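You operate a simulated robot arm through the tools that you are given. There is no shell and no other tool.

Carry out the task below with a simulated robot arm. There is one attempt and no reset: what you move stays moved.

JOB
Drain the warmer's cloudy water and refill it to the line.
Fine: switch off first; shut the drain before you fill; both levers and the lid end shut.
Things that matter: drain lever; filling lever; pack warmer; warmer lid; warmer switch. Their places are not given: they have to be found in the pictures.

Only the result counts: the job must be done as asked and must still hold three seconds after the hand-in. Knocking over, shifting, dropping, spilling or breaking anything else fails it. Lids that push on must go on centred and level and be pressed home; caps that screw on are set level and turned clockwise until they are tight.

ROBOT AND FRAMES
A 7-joint arm with a fingered hand, fixed in place. Base frame: the origin is on the floor under the middle of its stand, x ahead of it, y to its left, z up. Lengths are in cm, angles in rad, forces in N, time in s.
It reaches about 102.3 cm from its shoulder. Its first joint turns from -2.897 to 2.897 rad. Payload 4 kg.
Tool frame: the origin (TCP) lies between the finger pads and is the grasp point; the fingertips stand 3 cm ahead of it; z points along the fingers, y is the line along which they close. The gripper opens to 10.4 cm; its body begins 3.5 cm behind the TCP. The gripper is a hand of 4 fingers: y runs from the thumb to the fingers, the wrist lies at [-1.5, -11.3, -19] in the tool frame.
Orientation is told as [roll, pitch, yaw] about the base's x, y, z axes, in that order, counted from this pose: with the fingers straight down and the wrist toward the robot, the tool's x, y and z point along [0, 1, 0], [1, 0, 0] and [0, 0, -1] of the base frame.

CONTROLS
- The arm moves only by the tool send_rows. Its argument "deltas" is a list of rows, each an object of numbers (a shift or turn left out is 0): "tx", "ty", "tz": the shift along the tool's x, y, z in cm; "ax", "ay", "az": the turn, a rotation vector about the tool's x, y, z in rad. In form: [{"tx": .., "ty": .., "tz": .., "ax": .., "ay": .., "az": ..}, ...]. A call has 1 to 20 rows; each row is the pose to reach, as a shift and turn from the pose commanded when the call began, along the tool's axes at that moment. A row lasts 0.2 s, in which the tool goes at most 5 cm and 0.15 rad; a call with a longer step from one row to the next is refused whole. Where a pose cannot be reached the arm comes as near as it can. A force on the tool above 60 N (or 10 N above the force at the start of the call, whichever is more), or a blocked arm, ends the call early, and 0.2 s more pass. In this call time passes only in rows, and 0.2 s behind the last. The reply holds the time, the measured pose of the TCP, the force on the tool along the base axes, the opening and the grip force, in the units named above and with some noise, with the torque about the TCP (base axes, N m) and any sound that the robot's microphone picked up.
- Cameras (640 x 400 px; columns grow to the right, rows downward): "scene" is fixed at [40.84, 51.65, 170.4]; the picture's right is [-1.00, -0.05, 0.00], its down [-0.02, 0.39, -0.92] and it looks along [0.05, -0.92, -0.39] (base axes); focal length 336 px, centre (320, 200). "wrist" rides on the gripper at [6.1, -9.2, -13] in the tool frame; the picture's right is [-0.81, 0.27, -0.52], its down [-0.53, -0.71, 0.46] and it looks along [-0.24, 0.64, 0.72] (tool axes); focal length 275 px, centre (320, 200).
- grab_frame(camera): a new picture of that camera. The clock stands still meanwhile.
- finger_targets(index, middle, ring, thumb_bend, thumb_turn): sets how far each is bent, from 0 (flat) to 1 (curled in); at 0.3 the hand is open as for a grip, at 0.7 the pads meet at the TCP. One left out holds its place. A second passes; each finger stops where it meets its share of the squeeze, and holds until it gets a number again. It is the only way to open and close the hand. It gives what a move gives, with no picture; readings hold the bend of each and the force on the fingers (four entries, about 0 where the hand has none), thumb and palm. thumb_turn goes from beside the hand (0) to across from the fingers (1), as for a grip.
- locate(camera, pixels): for up to 12 pixels [column, row] of the newest picture of that camera ("zoom" is the newest enlarged one), the place [x, y, z] in the base frame of the surface seen there, good to about 0.2 cm, but the place of the scene camera against the robot may be out by one fixed shift of up to 2.5 cm in any direction. The clock stands still meanwhile.
- inspect(camera, box): a new picture of the part [left, top, right, bottom] of that camera's present view, enlarged. The clock stands still meanwhile.
- close_job(): hands the job in; it is judged then, once.

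Open the gripper and draw the arm clear of the work before you hand the job in, unless the task says otherwise.

The tools are called after ">>>" by a JSON object that holds its "method" and its "body". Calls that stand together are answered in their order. send_rows: Moves the arm, as the interface text tells. Its arguments: {"type":"object","properties":{"deltas":{"type":"array","items":{"type":"object","properties":{"tx":{"type":"number"},"ty":{"type":"number"},"tz":{"type":"number"},"ax":{"type":"number"},"ay":{"type":"number"},"az":{"type":"number"}}}}},"required":["deltas"]} The other tools are called the same way: finger_targets (index, middle, ring, thumb_bend, thumb_turn) moves the fingers one by one; grab_frame (camera) takes a picture; locate (camera, pixels) gives the place of the surface under pixels of a picture; inspect (camera, box) takes an enlarged picture of a part of a camera's view; close_job () hands the job in.

At the start:

```text
time_s: 0.0
tool_pos: [23.76, -34.6, 150.33]
orientation: [0.002, 0.002, 0.001]
force: [0.2, -0.4, -0.6]
torque: [-0.04, 0.01, 0.02]
width: 10.33
grip_force: 0.1
shape: jaw
bend: [0.3, 0.3, 0.3, 0.3, 0.98]
finger forces: [0.0, 0.0, 0.0, 0.0, 0.1, 0.0]
```

scene: 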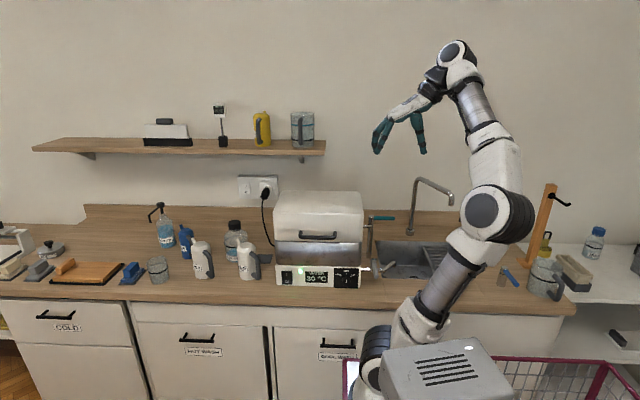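
wrist: 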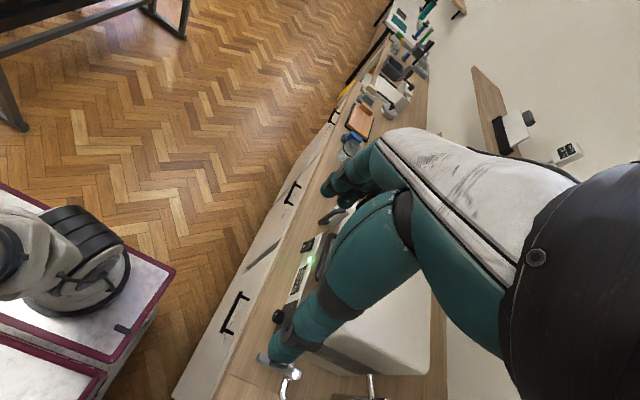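

I begin with a closer look at the warmer at about (320, 240) in the scene view.

>>> {"method": "inspect", "body": {"camera": "scene", "box": [255, 170, 415, 300]}}

>>> {"method": "inspect", "body": {"camera": "scene", "box": [340, 200, 420, 300]}}

```text
3.08 times, centred on (335, 235) of scene
```

zoom: 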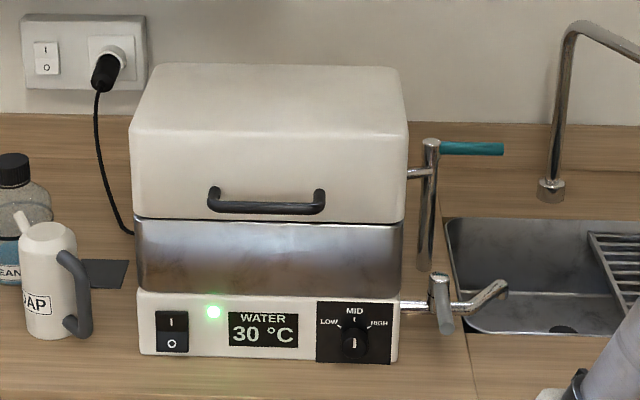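

```text
4.00 times, centred on (380, 250) of scene
```

zoom: 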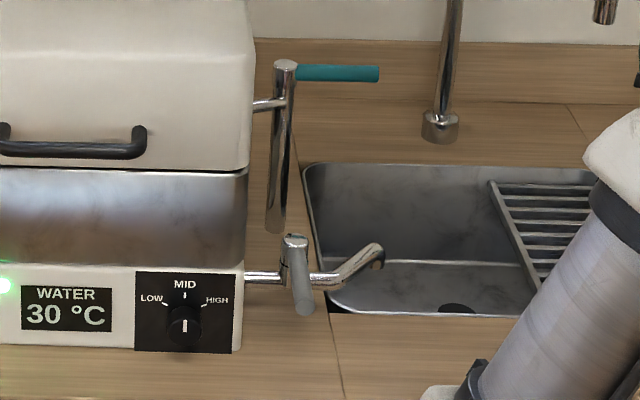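

The rocker switch (I/O) is at about (287, 278), the teal filling lever at about (383, 218) and a grey drain lever at about (376, 270). I locate points in the newest zoom.

>>> {"method": "locate", "body": {"camera": "zoom", "pixels": [[285, 65], [310, 73], [375, 75], [295, 240], [302, 280], [304, 310], [265, 277], [325, 280], [372, 258], [275, 220], [280, 150], [265, 105]]}}

>>> {"method": "locate", "body": {"camera": "zoom", "pixels": [[240, 170], [235, 345], [140, 345], [185, 330], [5, 285], [65, 132], [130, 150], [240, 80], [400, 290], [460, 308], [330, 300], [120, 30]]}}

```text
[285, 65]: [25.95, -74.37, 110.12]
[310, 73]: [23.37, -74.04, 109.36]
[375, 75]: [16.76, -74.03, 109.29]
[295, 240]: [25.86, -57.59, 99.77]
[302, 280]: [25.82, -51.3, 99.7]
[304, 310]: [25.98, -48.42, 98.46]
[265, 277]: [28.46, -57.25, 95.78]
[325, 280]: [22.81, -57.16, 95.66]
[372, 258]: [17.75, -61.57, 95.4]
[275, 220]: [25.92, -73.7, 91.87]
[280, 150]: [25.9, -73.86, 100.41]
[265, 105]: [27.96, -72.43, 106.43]
```

```text
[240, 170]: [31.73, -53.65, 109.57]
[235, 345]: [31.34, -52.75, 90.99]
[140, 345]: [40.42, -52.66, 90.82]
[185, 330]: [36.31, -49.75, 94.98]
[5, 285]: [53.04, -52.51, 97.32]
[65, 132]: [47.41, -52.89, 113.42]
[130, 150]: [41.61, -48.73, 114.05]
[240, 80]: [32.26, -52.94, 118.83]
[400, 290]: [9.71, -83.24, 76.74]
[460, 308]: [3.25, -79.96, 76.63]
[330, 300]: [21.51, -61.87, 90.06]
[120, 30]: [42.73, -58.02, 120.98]
```

Drain valve is at about x=26, y=-57, z=99 with the lever toward +y; filling lever at z≈109 pointing −x. Now I look at the switch and the lid.

>>> {"method": "inspect", "body": {"camera": "scene", "box": [265, 180, 375, 295]}}

>>> {"method": "inspect", "body": {"camera": "wrist", "box": [240, 220, 460, 400]}}

```text
3.48 times, centred on (320, 238) of scene
```

zoom: 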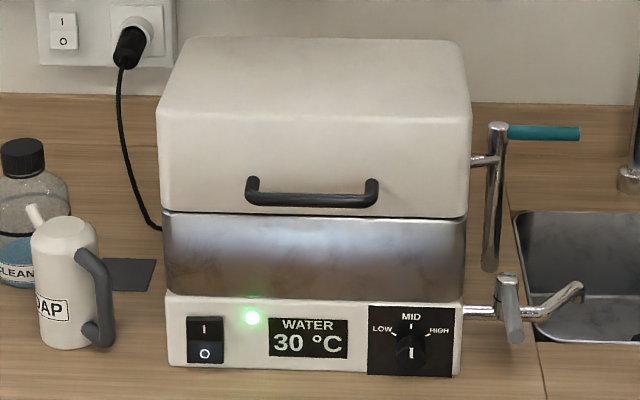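

```text
2.22 times, centred on (350, 310) of wrist
```

zoom: 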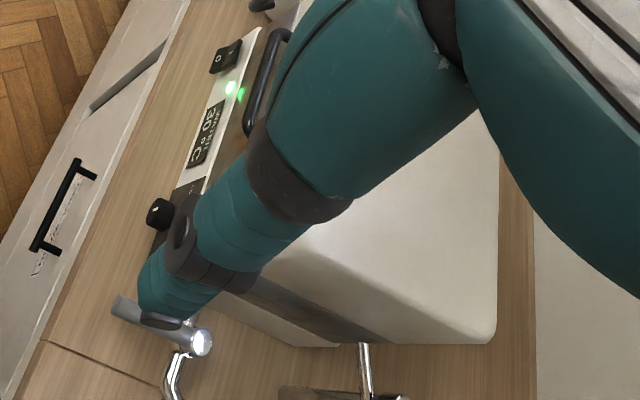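

In the wrist zoom the drain valve top is at (203, 342), its lever tip at (122, 305), and the rocker at (226, 57). I locate these to measure the scene camera's shift.

>>> {"method": "locate", "body": {"camera": "zoom", "pixels": [[203, 342], [122, 305], [150, 322], [218, 58], [233, 52], [158, 214], [365, 355], [400, 397], [470, 320], [170, 385], [262, 80], [190, 150]]}}

>>> {"method": "inspect", "body": {"camera": "scene", "box": [265, 180, 375, 295]}}

```text
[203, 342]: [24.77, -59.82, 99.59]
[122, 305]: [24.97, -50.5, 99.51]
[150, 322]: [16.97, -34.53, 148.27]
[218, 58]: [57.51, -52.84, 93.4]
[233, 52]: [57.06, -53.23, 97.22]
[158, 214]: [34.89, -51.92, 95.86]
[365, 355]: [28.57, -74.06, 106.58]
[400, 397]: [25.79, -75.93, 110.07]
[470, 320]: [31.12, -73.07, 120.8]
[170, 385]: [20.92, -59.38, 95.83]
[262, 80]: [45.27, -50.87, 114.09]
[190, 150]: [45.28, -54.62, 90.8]
```

```text
3.48 times, centred on (320, 238) of scene
```

zoom: 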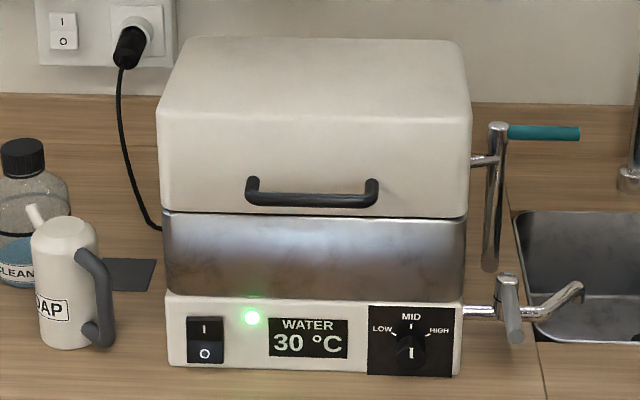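

Now the same features in the scene zoom: rocker (205, 340), knob (411, 350), lid handle, drain lever.

>>> {"method": "locate", "body": {"camera": "zoom", "pixels": [[205, 328], [205, 353], [190, 340], [222, 340], [411, 350], [252, 190], [312, 200], [372, 190], [162, 205], [467, 210], [170, 360], [251, 317]]}}

>>> {"method": "locate", "body": {"camera": "zoom", "pixels": [[507, 280], [511, 310], [516, 340], [185, 50], [455, 50], [165, 120], [468, 120], [70, 225], [40, 215], [95, 330], [105, 265], [312, 205]]}}

```text
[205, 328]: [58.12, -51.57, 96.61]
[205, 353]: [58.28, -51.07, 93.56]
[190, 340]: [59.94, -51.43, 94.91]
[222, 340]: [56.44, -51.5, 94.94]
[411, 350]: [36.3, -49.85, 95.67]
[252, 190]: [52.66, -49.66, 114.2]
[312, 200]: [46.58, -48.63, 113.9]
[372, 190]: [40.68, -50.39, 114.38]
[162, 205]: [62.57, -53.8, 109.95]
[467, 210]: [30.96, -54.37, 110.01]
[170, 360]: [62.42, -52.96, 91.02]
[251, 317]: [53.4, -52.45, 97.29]
```

```text
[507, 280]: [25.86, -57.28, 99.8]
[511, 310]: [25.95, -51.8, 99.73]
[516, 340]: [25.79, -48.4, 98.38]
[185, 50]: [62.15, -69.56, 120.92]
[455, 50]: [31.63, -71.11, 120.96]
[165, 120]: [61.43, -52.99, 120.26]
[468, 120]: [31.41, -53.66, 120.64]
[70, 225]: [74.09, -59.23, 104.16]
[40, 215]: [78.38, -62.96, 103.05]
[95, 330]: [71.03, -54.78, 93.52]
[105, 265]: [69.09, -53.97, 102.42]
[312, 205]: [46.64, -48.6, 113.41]
```

The scene view is shifted by about (+1.1, +2.0, 0) against the wrist view. I also locate the counter edge, faucet, shelf and arm parts to keep clear of them.

>>> {"method": "grab_frame", "body": {"camera": "scene"}}

>>> {"method": "locate", "body": {"camera": "scene", "pixels": [[230, 299], [300, 299], [345, 299], [409, 230], [415, 190], [451, 200], [320, 150], [320, 160], [300, 115], [500, 215], [360, 345], [200, 200]]}}

>>> {"method": "locate", "body": {"camera": "scene", "pixels": [[450, 55], [437, 75], [415, 105], [376, 150], [423, 150], [478, 100], [455, 250], [395, 330], [440, 350], [410, 120], [395, 120], [320, 100]]}}

```text
taken
```

scene: 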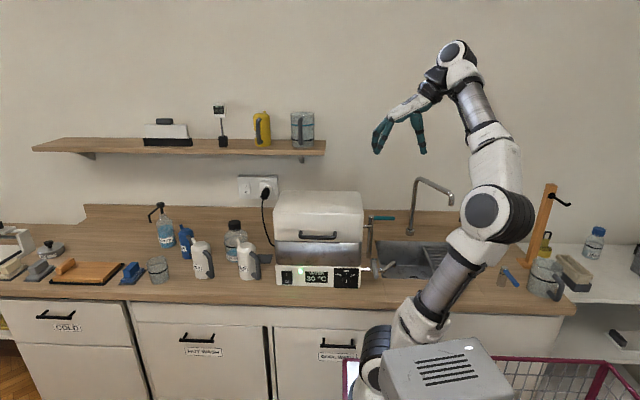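

```text
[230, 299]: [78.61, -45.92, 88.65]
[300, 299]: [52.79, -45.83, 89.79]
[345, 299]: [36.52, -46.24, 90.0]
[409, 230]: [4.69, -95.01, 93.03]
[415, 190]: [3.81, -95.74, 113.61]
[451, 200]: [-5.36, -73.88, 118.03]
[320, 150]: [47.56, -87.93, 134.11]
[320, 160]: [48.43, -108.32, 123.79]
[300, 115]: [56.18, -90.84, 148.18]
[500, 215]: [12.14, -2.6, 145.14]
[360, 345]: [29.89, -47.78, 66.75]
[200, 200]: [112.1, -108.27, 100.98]
```

```text
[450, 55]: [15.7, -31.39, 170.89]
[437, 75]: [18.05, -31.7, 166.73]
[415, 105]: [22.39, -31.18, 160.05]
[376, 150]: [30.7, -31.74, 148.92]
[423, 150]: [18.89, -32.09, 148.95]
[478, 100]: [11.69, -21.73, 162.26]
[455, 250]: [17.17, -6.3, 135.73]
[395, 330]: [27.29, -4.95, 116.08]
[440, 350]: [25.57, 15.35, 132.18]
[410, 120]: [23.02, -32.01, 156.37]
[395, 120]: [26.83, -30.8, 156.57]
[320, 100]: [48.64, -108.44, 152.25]
```

The counter's front edge is at about y=-48 true, z=90, and the shelf is at z≥134. I now shape the hand for poking: index straight, others curled.

>>> {"method": "finger_targets", "body": {"index": 0.1, "middle": 1, "ring": 1, "thumb_bend": 0.6, "thumb_turn": 0}}

>>> {"method": "grab_frame", "body": {"camera": "wrist"}}

>>> {"method": "inspect", "body": {"camera": "scene", "box": [340, 30, 500, 180]}}

```text
time_s: 1.0
tool_pos: [23.94, -34.73, 150.45]
orientation: [0.001, 0.0, -0.002]
force: [-0.1, 0.4, -0.6]
torque: [0.01, 0.01, 0.01]
width: 11.51
grip_force: 0.1
shape: fingers
bend: [0.1, 1.0, 1.0, 0.6, 0.0]
finger forces: [0.0, 0.0, 0.0, 0.0, 0.0, 0.0]
```

```text
taken
```

wrist: 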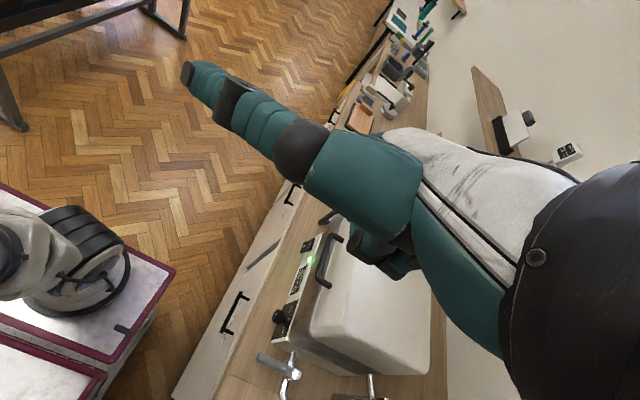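

```text
2.67 times, centred on (420, 105) of scene
```

zoom: 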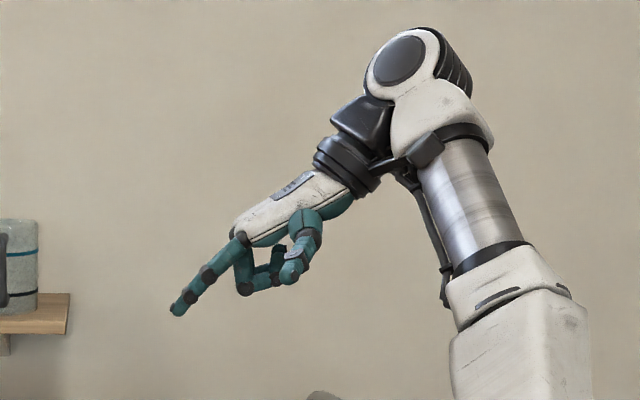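

The index is now straight and pointing outward; I locate its tip in both views (wrist pixel (190,78), zoom pixel (177,308)).

>>> {"method": "locate", "body": {"camera": "wrist", "pixels": [[190, 78], [205, 80], [235, 105], [300, 150], [360, 190], [380, 260], [410, 265], [290, 368], [262, 358], [340, 240]]}}

>>> {"method": "locate", "body": {"camera": "zoom", "pixels": [[177, 308], [207, 275], [240, 240], [288, 275], [245, 288], [272, 272], [310, 225], [335, 190]]}}

```text
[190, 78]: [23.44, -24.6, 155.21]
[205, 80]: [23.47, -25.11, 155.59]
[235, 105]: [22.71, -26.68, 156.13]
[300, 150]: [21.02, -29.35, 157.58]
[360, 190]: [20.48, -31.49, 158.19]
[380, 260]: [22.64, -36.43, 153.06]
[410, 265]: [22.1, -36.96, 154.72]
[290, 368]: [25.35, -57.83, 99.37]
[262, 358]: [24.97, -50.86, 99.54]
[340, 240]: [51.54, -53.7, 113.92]
```

```text
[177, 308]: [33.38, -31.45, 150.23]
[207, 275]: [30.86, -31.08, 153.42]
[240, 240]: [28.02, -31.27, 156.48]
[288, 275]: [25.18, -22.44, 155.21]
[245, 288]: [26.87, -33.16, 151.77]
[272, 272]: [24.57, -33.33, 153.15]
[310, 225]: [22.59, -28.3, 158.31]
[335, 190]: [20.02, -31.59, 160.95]
```

The index tip sits at about tool (0.5, 8.3, 0.3), aligned with the hand axis. I rotate the hand by -90° about vertical so the finger points toward the counter (-y).

>>> {"method": "send_rows", "body": {"deltas": [{"az": 0.14}, {"az": 0.28}, {"az": 0.42}, {"az": 0.56}, {"az": 0.7}, {"az": 0.84}, {"az": 0.98}, {"az": 1.12}, {"az": 1.26}, {"az": 1.4}, {"az": 1.5}, {"az": 1.571}]}}

>>> {"method": "grab_frame", "body": {"camera": "scene"}}

>>> {"method": "grab_frame", "body": {"camera": "wrist"}}

```text
time_s: 3.6
tool_pos: [23.94, -34.66, 150.39]
orientation: [0.0, 0.001, -1.572]
force: [-0.3, -0.2, -0.3]
torque: [0.03, -0.01, -0.02]
width: 11.52
grip_force: 0.1
shape: fingers
bend: [0.1, 1.0, 1.0, 0.6, 0.0]
finger forces: [0.0, 0.0, 0.1, 0.0, 0.0, 0.0]
```

```text
taken
```

scene: 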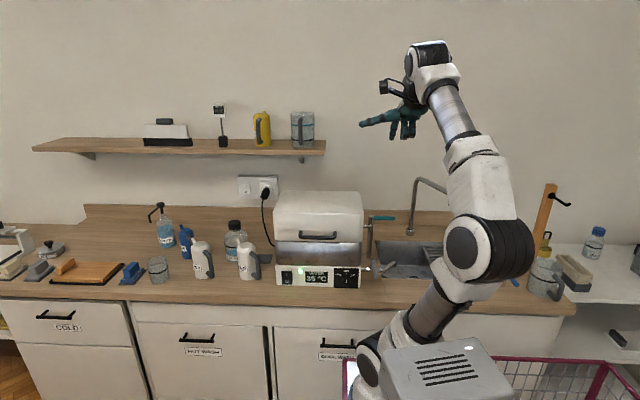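

```text
taken
```

wrist: 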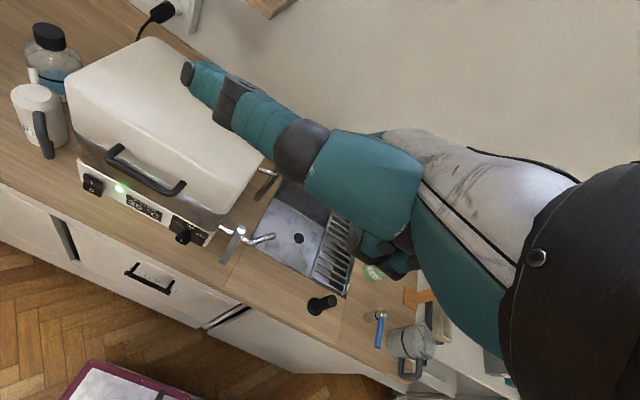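

The wrist view now shows the warmer well: rocker at (92, 185), handle bar (145, 172), drain lever (233, 243). I locate them in the wrist frame.

>>> {"method": "inspect", "body": {"camera": "wrist", "box": [60, 120, 300, 270]}}

>>> {"method": "locate", "body": {"camera": "wrist", "pixels": [[92, 180], [93, 189], [110, 152], [145, 177], [182, 188], [240, 231], [226, 257], [262, 237], [181, 234], [262, 170], [45, 135], [90, 150]]}}

```text
2.67 times, centred on (180, 195) of wrist
```

zoom: 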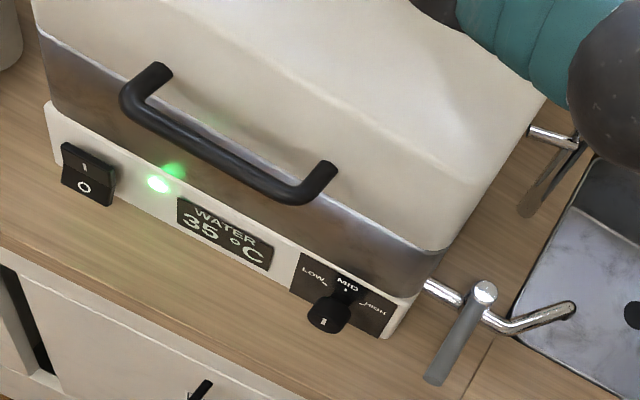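

```text
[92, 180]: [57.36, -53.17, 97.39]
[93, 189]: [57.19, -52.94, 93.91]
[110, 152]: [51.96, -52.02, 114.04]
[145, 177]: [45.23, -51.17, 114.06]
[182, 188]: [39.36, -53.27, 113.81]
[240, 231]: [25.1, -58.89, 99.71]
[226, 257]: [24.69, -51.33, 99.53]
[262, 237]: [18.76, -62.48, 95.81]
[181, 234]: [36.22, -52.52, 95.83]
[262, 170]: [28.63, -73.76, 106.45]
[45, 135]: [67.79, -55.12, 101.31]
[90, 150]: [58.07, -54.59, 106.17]
```

Rocker lower half is at about (57.2, -52.9, 93.7). I move the hand in front of it, first to about (56.7, -36.5, 125).

>>> {"method": "send_rows", "body": {"deltas": [{"tx": 3.3, "ty": 0.2, "tz": 2.5}, {"tx": 6.6, "ty": 0.4, "tz": 5}, {"tx": 9.9, "ty": 0.6, "tz": 7.5}, {"tx": 13.2, "ty": 0.8, "tz": 10}, {"tx": 16.5, "ty": 1.0, "tz": 12.5}, {"tx": 19.8, "ty": 1.2, "tz": 15}, {"tx": 23.1, "ty": 1.4, "tz": 17.5}, {"tx": 26.4, "ty": 1.6, "tz": 20}, {"tx": 29.7, "ty": 1.8, "tz": 22.5}, {"tx": 32.8, "ty": 2, "tz": 25}]}}

>>> {"method": "grab_frame", "body": {"camera": "scene"}}

>>> {"method": "grab_frame", "body": {"camera": "wrist"}}

```text
time_s: 5.8
tool_pos: [56.68, -36.51, 125.42]
orientation: [0.001, 0.0, -1.571]
force: [-0.5, 0.4, 0.3]
torque: [0.0, -0.05, 0.03]
width: 11.51
grip_force: 0.1
shape: fingers
bend: [0.1, 1.0, 1.0, 0.6, 0.0]
finger forces: [0.0, 0.0, 0.1, 0.1, 0.1, 0.1]
```

```text
taken
```

scene: 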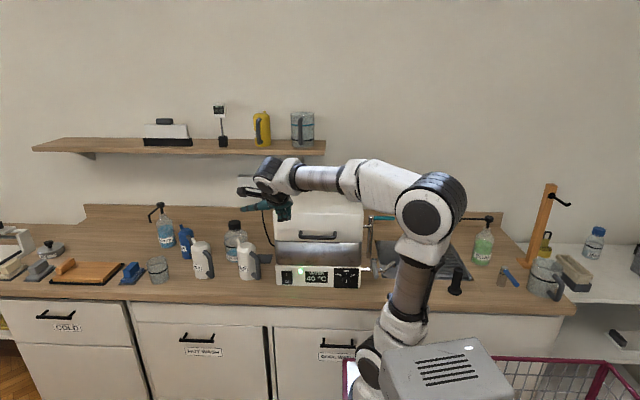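

```text
taken
```

wrist: 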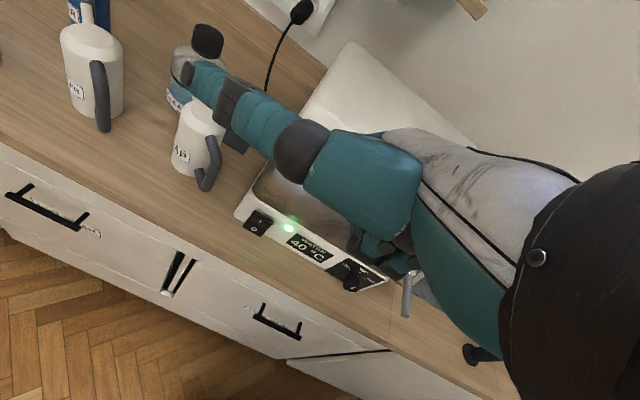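

The path is clear in front of the warmer; the display shows 40 °C. I descend straight to z≈94 in front of the switch.

>>> {"method": "send_rows", "body": {"deltas": [{"tz": 4.5}, {"tz": 9}, {"tz": 13.5}, {"tz": 18}, {"tz": 22.5}, {"tz": 27}, {"tz": 31.5}]}}

>>> {"method": "grab_frame", "body": {"camera": "wrist"}}

>>> {"method": "grab_frame", "body": {"camera": "scene"}}

>>> {"method": "inspect", "body": {"camera": "scene", "box": [220, 210, 380, 310]}}

```text
time_s: 7.4
tool_pos: [56.59, -36.6, 93.99]
orientation: [0.0, 0.0, -1.571]
force: [0.0, -0.5, -0.6]
torque: [0.03, -0.04, 0.01]
width: 11.49
grip_force: 0.0
shape: fingers
bend: [0.1, 1.0, 1.0, 0.6, 0.0]
finger forces: [0.0, 0.0, 0.0, 0.0, 0.0, 0.1]
```

```text
taken
```

wrist: 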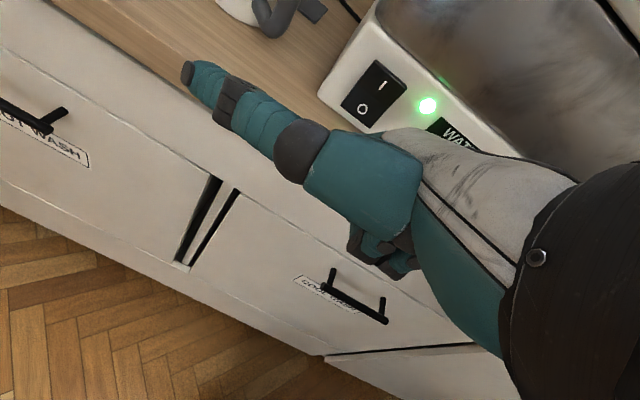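

```text
taken
```

scene: 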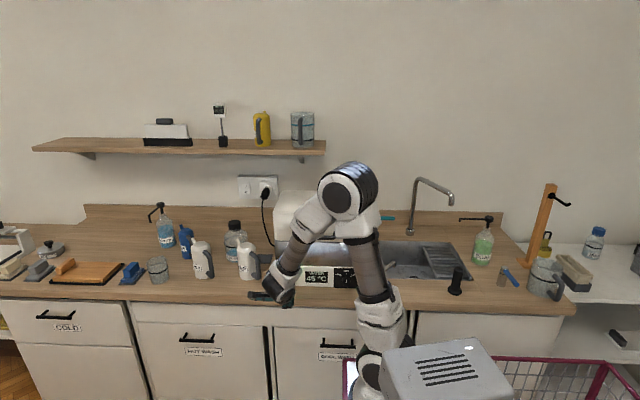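

```text
4.00 times, centred on (300, 260) of scene
```

zoom: 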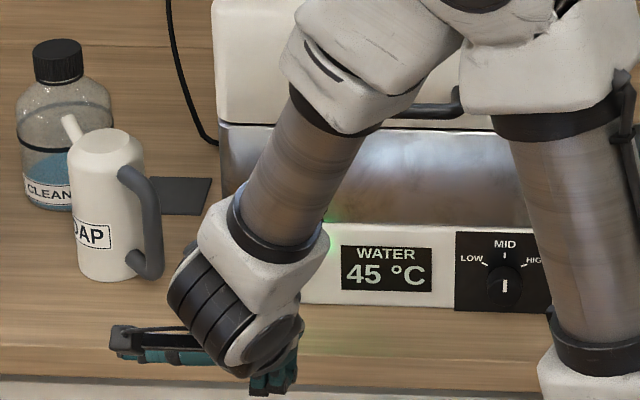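

The hand is in front of the switch, with the rocker at (375, 95) in the wrist view. I push forward gently with the index tip at the lower (O) half.

>>> {"method": "send_rows", "body": {"deltas": [{"ty": 3}, {"ty": 5.5}, {"ty": 7}, {"ty": 7.6}, {"ty": 8.2}]}}

>>> {"method": "inspect", "body": {"camera": "scene", "box": [220, 210, 380, 310]}}

>>> {"method": "grab_frame", "body": {"camera": "wrist"}}

```text
time_s: 8.6
tool_pos: [56.68, -44.83, 93.89]
orientation: [0.001, 0.0, -1.571]
force: [0.6, 9.6, 0.4]
torque: [0.08, -0.03, 0.11]
width: 11.28
grip_force: 4.5
shape: fingers
bend: [0.14, 1.0, 1.0, 0.6, 0.0]
finger forces: [8.9, 0.0, 0.1, 0.0, 0.0, 0.0]
```

```text
4.00 times, centred on (300, 260) of scene
```

zoom: 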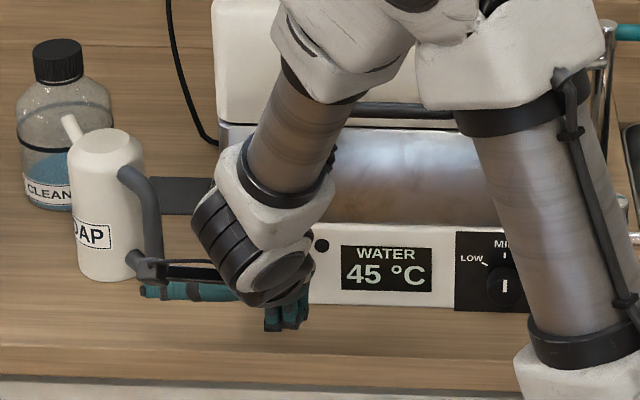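

```text
taken
```

wrist: 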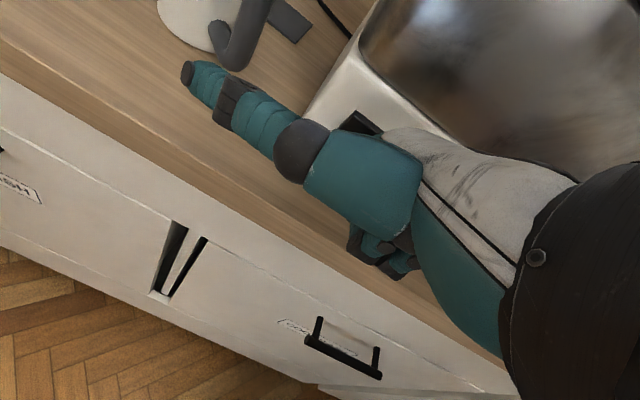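

The green light has gone dark at zoom (320, 245): the switch is off. I back off and raise the hand.

>>> {"method": "send_rows", "body": {"deltas": [{"ty": -2}, {"ty": -5}, {"ty": -8}, {"ty": -8, "tz": -4.5}, {"ty": -8, "tz": -9}, {"ty": -8, "tz": -13.5}, {"ty": -8, "tz": -18}, {"ty": -8, "tz": -22.5}, {"ty": -8, "tz": -27}]}}

>>> {"method": "grab_frame", "body": {"camera": "wrist"}}

>>> {"method": "inspect", "body": {"camera": "scene", "box": [220, 190, 420, 310]}}

```text
time_s: 10.6
tool_pos: [56.68, -36.94, 121.07]
orientation: [0.0, 0.0, -1.572]
force: [-0.1, -0.1, -0.1]
torque: [-0.02, 0.03, 0.02]
width: 11.48
grip_force: 0.0
shape: fingers
bend: [0.1, 1.0, 1.0, 0.6, 0.0]
finger forces: [0.0, 0.0, 0.0, 0.0, 0.1, 0.0]
```

```text
taken
```

wrist: 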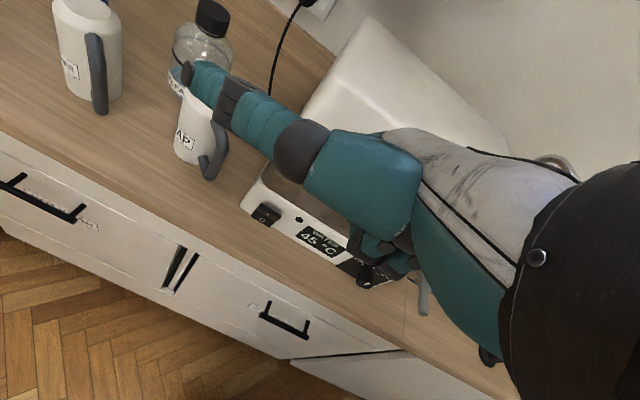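

```text
3.20 times, centred on (320, 250) of scene
```

zoom: 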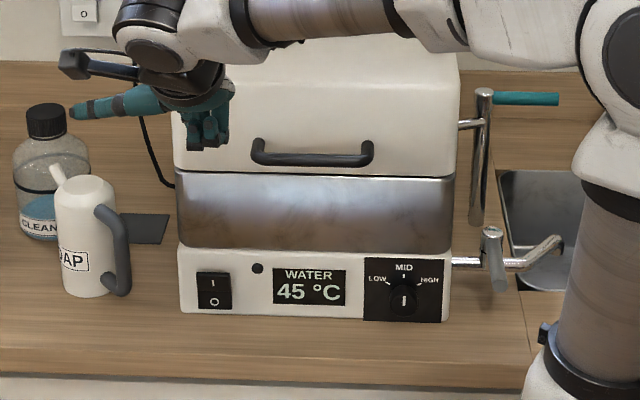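

The switch is off and the display holds 45 °C. Next the lid: I open the hand for a grip and look at how the fingers lie.

>>> {"method": "finger_targets", "body": {"index": 0.5, "middle": 0.5, "ring": 0.5, "thumb_bend": 0.3, "thumb_turn": 1}}

>>> {"method": "grab_frame", "body": {"camera": "wrist"}}

>>> {"method": "inspect", "body": {"camera": "scene", "box": [220, 150, 380, 250]}}

```text
time_s: 11.6
tool_pos: [56.72, -36.84, 121.0]
orientation: [0.001, 0.0, -1.571]
force: [0.9, 1.3, 0.1]
torque: [-0.01, 0.0, 0.0]
width: 7.75
grip_force: 0.1
shape: fingers
bend: [0.5, 0.5, 0.5, 0.3, 0.97]
finger forces: [0.0, 0.0, 0.0, 0.1, 0.0, 0.0]
```

```text
taken
```

wrist: 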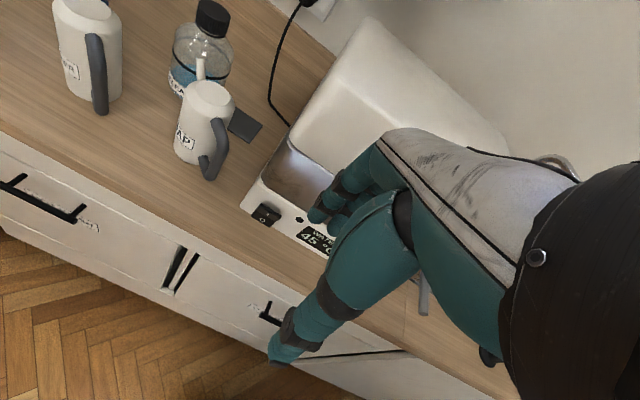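

```text
4.00 times, centred on (300, 200) of scene
```

zoom: 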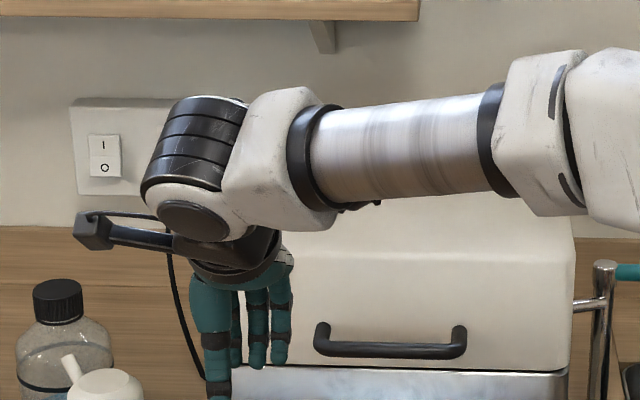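

Hand geometry is visible from behind in the zoom: thumb at (215, 330), fingers at (237–282, 340). I locate these and points on the hand in the wrist image.

>>> {"method": "locate", "body": {"camera": "zoom", "pixels": [[214, 330], [216, 385], [237, 340], [258, 340], [258, 362], [280, 340], [280, 360], [285, 262], [210, 300], [325, 335], [460, 335], [390, 348]]}}

>>> {"method": "locate", "body": {"camera": "wrist", "pixels": [[275, 358], [300, 325], [335, 300], [318, 213], [340, 185], [360, 165], [345, 210], [365, 215], [335, 222], [400, 140], [390, 250], [370, 160]]}}

```text
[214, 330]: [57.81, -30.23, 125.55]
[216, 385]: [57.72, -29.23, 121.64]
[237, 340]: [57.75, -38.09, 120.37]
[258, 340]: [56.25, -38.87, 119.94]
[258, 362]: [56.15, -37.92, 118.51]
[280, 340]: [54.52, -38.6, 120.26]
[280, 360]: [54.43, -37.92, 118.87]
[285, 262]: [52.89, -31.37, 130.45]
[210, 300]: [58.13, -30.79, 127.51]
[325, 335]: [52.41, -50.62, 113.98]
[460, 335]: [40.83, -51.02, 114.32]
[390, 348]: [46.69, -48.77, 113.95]
```

```text
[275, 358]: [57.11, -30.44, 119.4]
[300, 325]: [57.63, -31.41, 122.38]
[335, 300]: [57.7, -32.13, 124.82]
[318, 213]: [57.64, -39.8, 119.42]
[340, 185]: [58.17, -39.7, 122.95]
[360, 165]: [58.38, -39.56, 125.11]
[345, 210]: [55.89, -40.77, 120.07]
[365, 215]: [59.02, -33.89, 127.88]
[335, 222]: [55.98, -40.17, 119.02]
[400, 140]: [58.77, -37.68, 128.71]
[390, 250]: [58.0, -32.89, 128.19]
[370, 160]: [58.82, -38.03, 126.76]
```

Fingers span about x −4…+1 from the TCP, with three narrow fingers opposing the thumb. I check the lid's front face around the handle to size the gap behind the bar.

>>> {"method": "locate", "body": {"camera": "zoom", "pixels": [[390, 335], [390, 325], [390, 300], [390, 270], [390, 250], [390, 235], [390, 362], [345, 343], [435, 345], [500, 340], [550, 250], [320, 345]]}}

```text
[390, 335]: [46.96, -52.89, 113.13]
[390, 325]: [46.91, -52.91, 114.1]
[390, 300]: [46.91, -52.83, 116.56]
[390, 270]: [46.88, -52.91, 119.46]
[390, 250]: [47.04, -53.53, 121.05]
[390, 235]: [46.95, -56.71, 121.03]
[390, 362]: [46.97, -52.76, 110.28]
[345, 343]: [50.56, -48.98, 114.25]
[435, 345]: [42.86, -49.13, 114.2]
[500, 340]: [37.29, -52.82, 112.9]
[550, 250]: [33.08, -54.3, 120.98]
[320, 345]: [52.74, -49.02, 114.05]
```

The lid face is at true y≈-54.9 and the bar centre about (45.5, -51.35, 114.1), leaving a gap of about 3 cm. I pre-bend the fingers and move above the bar with a slight tilt.

>>> {"method": "finger_targets", "body": {"index": 0.57, "middle": 0.57, "ring": 0.57}}

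>>> {"method": "send_rows", "body": {"deltas": [{"tx": -3, "ty": 2, "tz": -1, "ax": -0.1}, {"tx": -6, "ty": 4.5, "tz": -1, "ax": -0.2}, {"tx": -9, "ty": 7.5, "tz": -1, "ax": -0.3}, {"tx": -9.7, "ty": 10.5, "tz": 0, "ax": -0.3}, {"tx": -9.7, "ty": 12.35, "tz": 1.3, "ax": -0.3}]}}

>>> {"method": "grab_frame", "body": {"camera": "wrist"}}

>>> {"method": "inspect", "body": {"camera": "wrist", "box": [220, 130, 420, 280]}}

```text
time_s: 12.6
tool_pos: [56.7, -37.05, 121.09]
orientation: [0.0, 0.001, -1.571]
force: [-0.8, 0.6, 0.8]
torque: [0.02, 0.02, 0.02]
width: 6.97
grip_force: 0.0
shape: fingers
bend: [0.56, 0.56, 0.56, 0.3, 0.97]
finger forces: [0.0, 0.0, 0.0, 0.0, 0.0, 0.0]
```

```text
time_s: 13.8
tool_pos: [46.83, -49.08, 119.63]
orientation: [0.001, -0.3, -1.571]
force: [0.1, 0.0, 0.3]
torque: [0.0, 0.0, 0.02]
width: 6.98
grip_force: 0.2
shape: fingers
bend: [0.56, 0.56, 0.56, 0.3, 0.97]
finger forces: [0.1, 0.0, 0.0, 0.0, 0.0, 0.1]
```

```text
taken
```

wrist: 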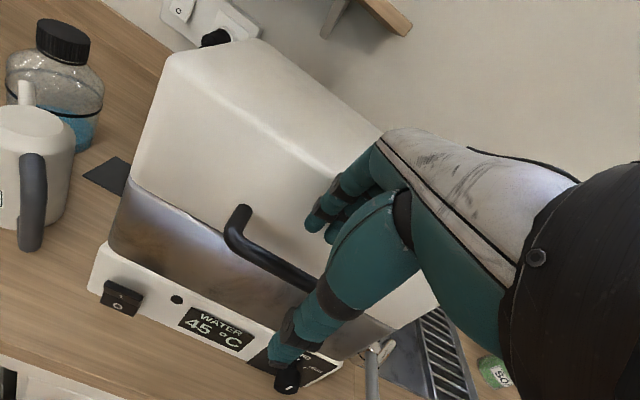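

```text
2.67 times, centred on (320, 205) of wrist
```

zoom: 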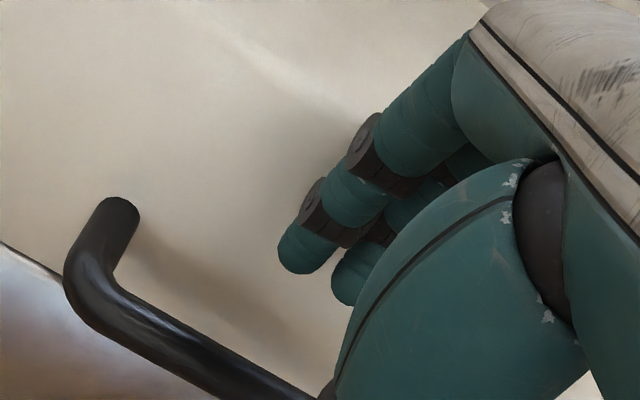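

The index tip appears at zoom (295, 250), above and behind the bar. I locate finger and bar points to check alignment.

>>> {"method": "locate", "body": {"camera": "zoom", "pixels": [[300, 255], [310, 215], [345, 195], [375, 155], [410, 120], [345, 285], [110, 230], [180, 345], [250, 385], [200, 330], [250, 270], [330, 160]]}}

```text
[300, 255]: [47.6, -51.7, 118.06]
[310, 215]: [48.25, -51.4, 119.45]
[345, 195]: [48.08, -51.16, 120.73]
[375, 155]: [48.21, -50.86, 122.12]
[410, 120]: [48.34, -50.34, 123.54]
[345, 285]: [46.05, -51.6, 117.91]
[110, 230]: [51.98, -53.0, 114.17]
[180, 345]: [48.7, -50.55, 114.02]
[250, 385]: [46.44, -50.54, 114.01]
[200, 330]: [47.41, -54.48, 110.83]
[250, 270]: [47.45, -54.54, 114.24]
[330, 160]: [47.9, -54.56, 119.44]
```

Measured: lid face y≈-54.5, bar centre y≈-51.1, index finger centre about tool y 2.4. I lower the fingers into the gap with a slightly steeper path to a TCP of about (46.8, -50.15, 114.5).

>>> {"method": "send_rows", "body": {"deltas": [{"ty": -0.15, "tz": 1.5}, {"ty": -0.28, "tz": 3.0}, {"ty": -0.4, "tz": 4.2}, {"ty": -0.49, "tz": 5.19}]}}

>>> {"method": "grab_frame", "body": {"camera": "wrist"}}

>>> {"method": "inspect", "body": {"camera": "wrist", "box": [220, 130, 420, 280]}}

```text
time_s: 14.8
tool_pos: [47.02, -50.05, 114.5]
orientation: [0.002, -0.3, -1.569]
force: [-0.7, 19.3, 4.8]
torque: [-0.69, 0.06, -0.2]
width: 6.97
grip_force: 9.8
shape: fingers
bend: [0.56, 0.63, 0.56, 0.3, 0.97]
finger forces: [0.1, 19.0, 0.1, 0.0, 0.0, 0.0]
```

```text
taken
```

wrist: 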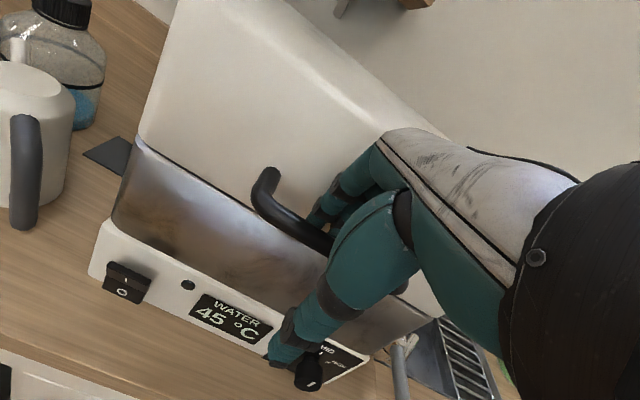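

```text
2.67 times, centred on (320, 205) of wrist
```

zoom: 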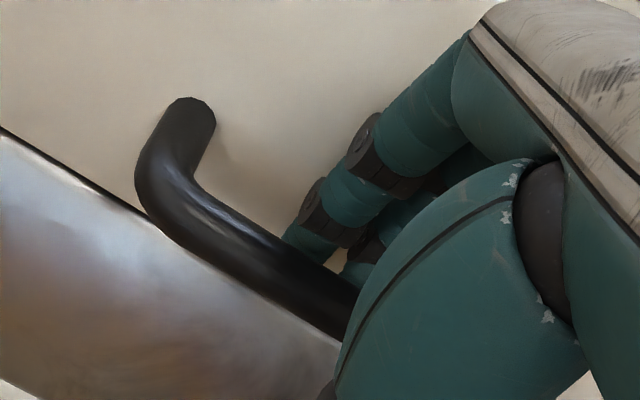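

The middle finger touches the lid face lightly (19 N); the others are free behind the bar. Closing the grip will draw it off the lid, so I close the fingers and thumb on the bar.

>>> {"method": "finger_targets", "body": {"index": 0.75, "middle": 0.75, "ring": 0.75, "thumb_bend": 0.75}}

>>> {"method": "inspect", "body": {"camera": "wrist", "box": [220, 130, 420, 280]}}

>>> {"method": "inspect", "body": {"camera": "scene", "box": [240, 170, 420, 300]}}

```text
time_s: 15.8
tool_pos: [46.81, -50.47, 114.49]
orientation: [-0.001, -0.298, -1.574]
force: [-4.6, -25.4, -5.0]
torque: [-0.23, 0.0, 0.25]
width: 0.0
grip_force: 13.3
shape: fingers
bend: [0.74, 0.73, 0.72, 0.73, 1.0]
finger forces: [9.6, 6.4, 7.9, 0.0, 3.3, 0.0]
```

```text
2.67 times, centred on (320, 205) of wrist
```

zoom: 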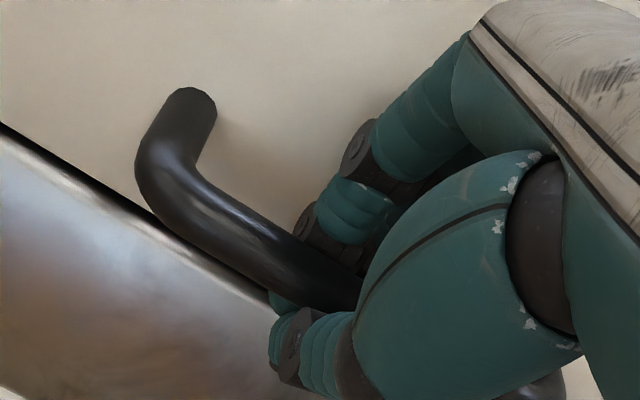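

```text
3.08 times, centred on (330, 235) of scene
```

zoom: 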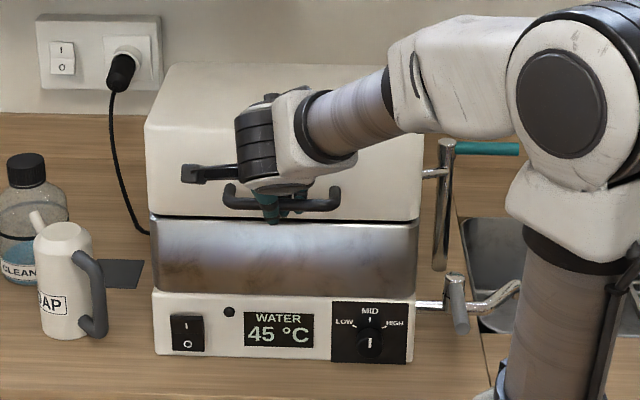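

The fingers have hooked under and behind the bar with the thumb in front. I relieve the pull and lift the handle slightly along a guessed hinge arc, watching the force.

>>> {"method": "send_rows", "body": {"deltas": [{"ty": 0.29, "tz": 0.09}, {"ty": 0.55, "tz": -0.4}, {"ty": 0.8, "tz": -0.85}, {"ty": 1.05, "tz": -1.3}, {"ty": 1.3, "tz": -1.69}]}}

>>> {"method": "inspect", "body": {"camera": "scene", "box": [240, 170, 420, 300]}}

>>> {"method": "grab_frame", "body": {"camera": "wrist"}}

```text
time_s: 17.0
tool_pos: [46.7, -51.15, 116.55]
orientation: [0.0, -0.299, -1.574]
force: [-5.5, -12.3, -5.5]
torque: [-0.05, -0.08, 0.2]
width: 0.01
grip_force: 9.1
shape: fingers
bend: [0.74, 0.74, 0.73, 0.72, 1.0]
finger forces: [6.0, 4.5, 7.4, 0.1, 0.1, 0.0]
```

```text
3.08 times, centred on (330, 235) of scene
```

zoom: 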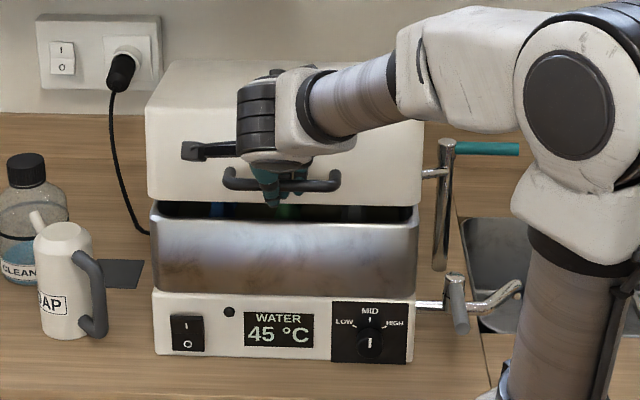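

```text
taken
```

wrist: 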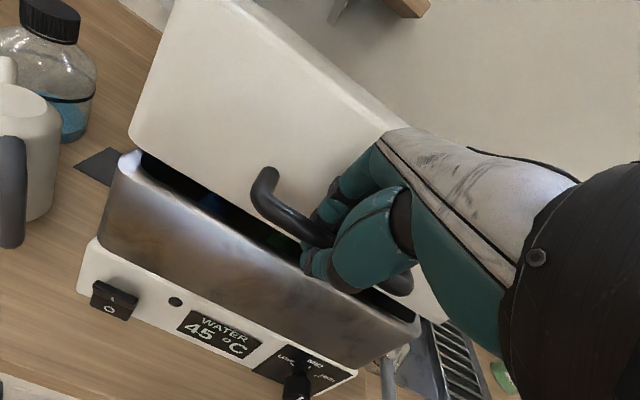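

The lid is hinged at the back and opens smoothly. I continue along the arc to about 30°.

>>> {"method": "send_rows", "body": {"deltas": [{"ty": 0.7, "tz": -0.83}, {"ty": 1.37, "tz": -1.65}, {"ty": 2.07, "tz": -2.44}, {"ty": 2.78, "tz": -3.21}, {"ty": 3.5, "tz": -3.95}, {"ty": 4.24, "tz": -4.68}, {"ty": 5.02, "tz": -5.37}, {"ty": 5.81, "tz": -6.03}, {"ty": 6.65, "tz": -6.64}, {"ty": 7.51, "tz": -7.23}]}}

>>> {"method": "inspect", "body": {"camera": "scene", "box": [240, 170, 420, 300]}}

>>> {"method": "grab_frame", "body": {"camera": "wrist"}}

```text
time_s: 19.2
tool_pos: [47.04, -55.99, 125.64]
orientation: [0.0, -0.301, -1.571]
force: [-3.3, 1.3, -2.8]
torque: [0.03, -0.03, 0.08]
width: 0.0
grip_force: 2.5
shape: fingers
bend: [0.74, 0.74, 0.74, 0.72, 1.0]
finger forces: [0.0, 0.0, 3.5, 0.0, 1.8, 0.1]
```

```text
3.08 times, centred on (330, 235) of scene
```

zoom: 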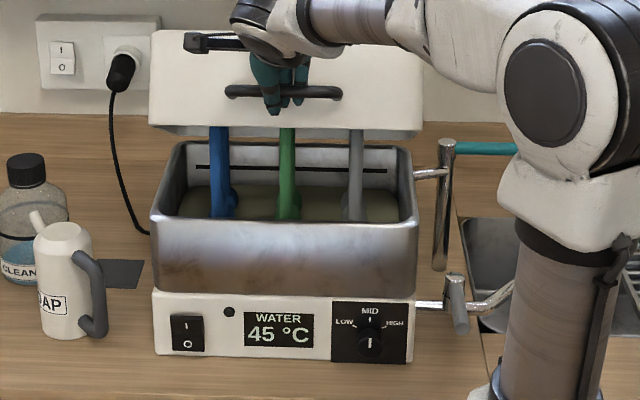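

```text
taken
```

wrist: 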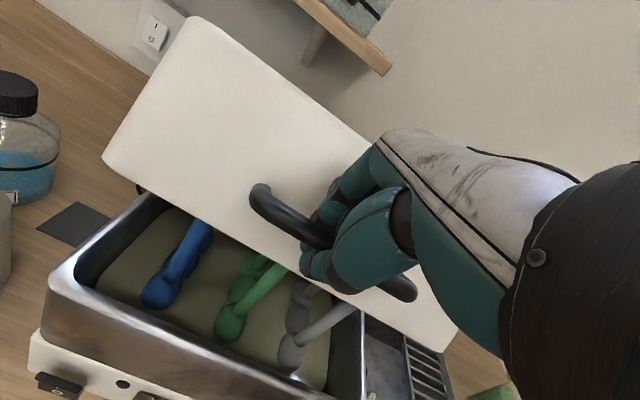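

The bath, cloudy water and a dark fill line on the back wall (zoom (290, 168)) are visible. Force is small, so my hinge guess fits; I continue the arc to about 60°.

>>> {"method": "send_rows", "body": {"deltas": [{"ty": 1.06, "tz": -0.65}, {"ty": 2.15, "tz": -1.24}, {"ty": 3.28, "tz": -1.77}, {"ty": 4.43, "tz": -2.25}, {"ty": 5.61, "tz": -2.66}, {"ty": 6.8, "tz": -3.01}, {"ty": 8.0, "tz": -3.3}, {"ty": 9.24, "tz": -3.52}, {"ty": 10.47, "tz": -3.68}, {"ty": 11.7, "tz": -3.77}]}}

>>> {"method": "inspect", "body": {"camera": "scene", "box": [240, 120, 440, 300]}}

>>> {"method": "grab_frame", "body": {"camera": "wrist"}}

```text
time_s: 21.4
tool_pos: [46.83, -66.2, 132.81]
orientation: [0.001, -0.301, -1.57]
force: [0.0, 1.6, -0.6]
torque: [-0.05, 0.03, 0.01]
width: 0.0
grip_force: 0.8
shape: fingers
bend: [0.74, 0.74, 0.75, 0.72, 1.0]
finger forces: [0.0, 0.1, 0.1, 0.0, 1.3, 0.0]
```

```text
2.22 times, centred on (340, 210) of scene
```

zoom: 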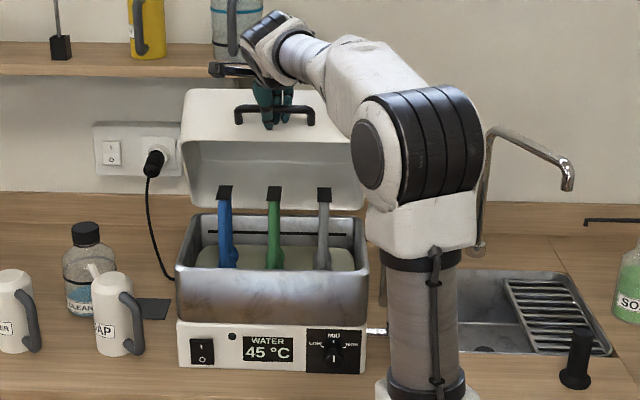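

```text
taken
```

wrist: 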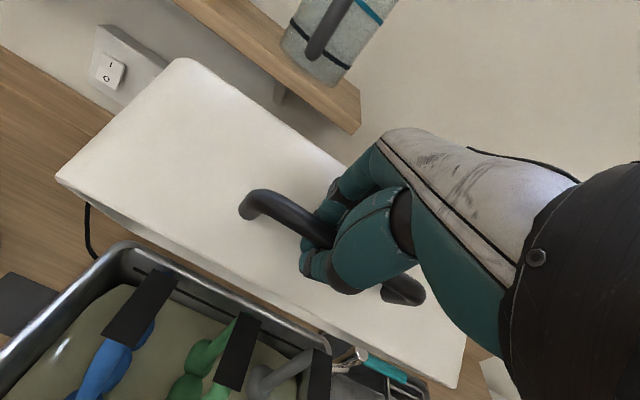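

The lid is near balance at about 60° (force ≈0). I move on to about 78° so that it can rest on its back stop, watching the force.

>>> {"method": "send_rows", "body": {"deltas": [{"ty": 1.04, "tz": -0.01}, {"ty": 2.08, "tz": -0.02}, {"ty": 3.1, "tz": 0.06}, {"ty": 4.14, "tz": 0.15}, {"ty": 5.16, "tz": 0.32}, {"ty": 6.19, "tz": 0.5}, {"ty": 7.0, "tz": 0.7}]}}

>>> {"method": "inspect", "body": {"camera": "scene", "box": [240, 120, 440, 300]}}

>>> {"method": "grab_frame", "body": {"camera": "wrist"}}

```text
time_s: 23.0
tool_pos: [46.88, -72.6, 134.7]
orientation: [0.005, -0.311, -1.57]
force: [1.2, 13.7, 53.0]
torque: [0.98, -0.18, 0.35]
width: 0.02
grip_force: 44.1
shape: fingers
bend: [0.74, 0.75, 0.74, 0.77, 1.0]
finger forces: [11.6, 0.7, 9.0, 0.0, 67.5, 0.0]
```

```text
2.22 times, centred on (340, 210) of scene
```

zoom: 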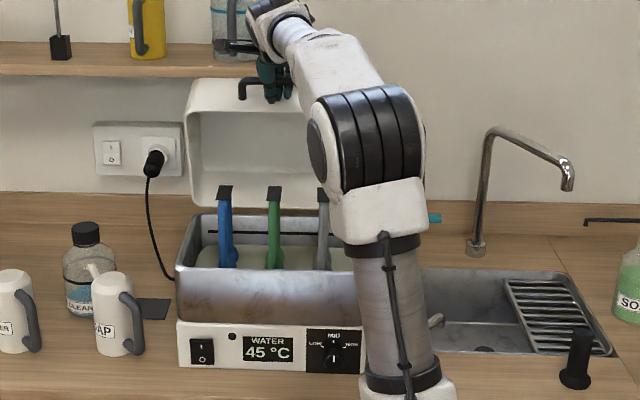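

```text
taken
```

wrist: 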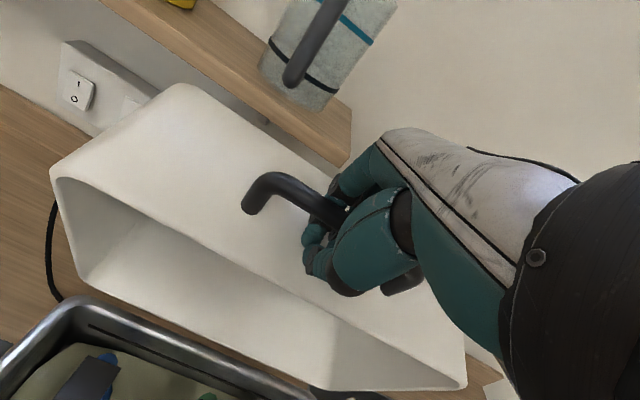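

The thumb is being squeezed between bar and lid face (53 N up); the lid is past balance. I raise the hand slightly to relieve that, then read the force.

>>> {"method": "send_rows", "body": {"deltas": [{"ty": 0.09, "tz": -0.29}, {"ty": 0.18, "tz": -0.57}, {"ty": 0.24, "tz": -0.76}]}}

>>> {"method": "inspect", "body": {"camera": "wrist", "box": [200, 120, 440, 320]}}

```text
time_s: 23.8
tool_pos: [46.85, -72.91, 134.87]
orientation: [-0.001, -0.298, -1.572]
force: [-0.7, 7.3, 23.8]
torque: [0.79, -0.22, 0.21]
width: 0.0
grip_force: 29.5
shape: fingers
bend: [0.74, 0.75, 0.74, 0.76, 1.0]
finger forces: [8.4, 0.2, 7.5, 0.0, 44.2, 0.1]
```

```text
2.00 times, centred on (320, 220) of wrist
```

zoom: 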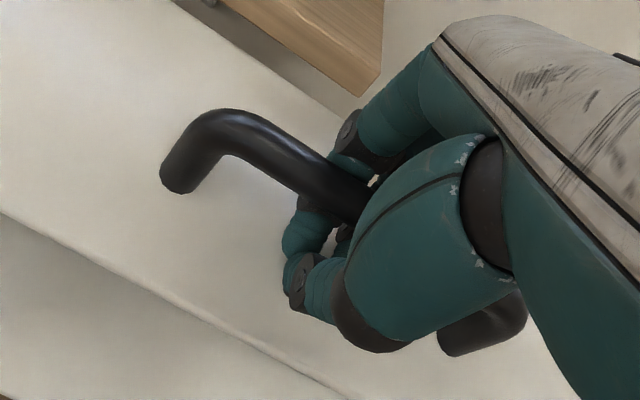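

I open the thumb first while the fingers still stand behind the bar.

>>> {"method": "finger_targets", "body": {"thumb_bend": 0.4}}

>>> {"method": "inspect", "body": {"camera": "wrist", "box": [200, 120, 440, 320]}}

>>> {"method": "inspect", "body": {"camera": "scene", "box": [240, 120, 440, 300]}}

```text
time_s: 24.8
tool_pos: [46.95, -72.88, 134.79]
orientation: [-0.002, -0.297, -1.572]
force: [0.5, 3.8, 10.0]
torque: [0.58, -0.01, -0.05]
width: 3.31
grip_force: 6.7
shape: fingers
bend: [0.75, 0.75, 0.75, 0.37, 0.99]
finger forces: [0.9, 0.0, 0.1, 0.0, 12.2, 0.0]
```

```text
2.00 times, centred on (320, 220) of wrist
```

zoom: 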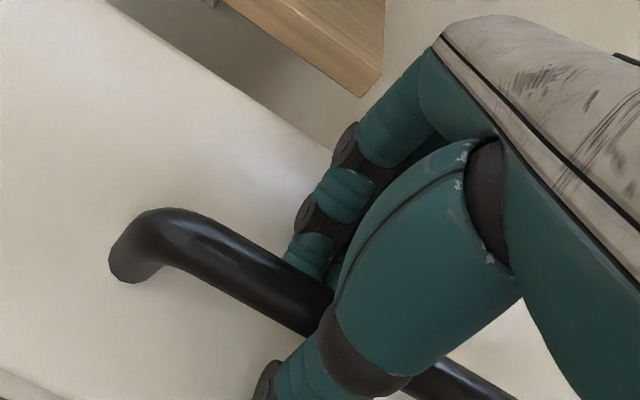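

```text
2.22 times, centred on (340, 210) of scene
```

zoom: 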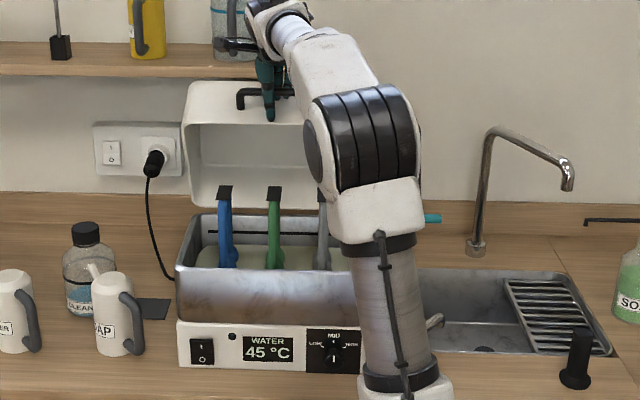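

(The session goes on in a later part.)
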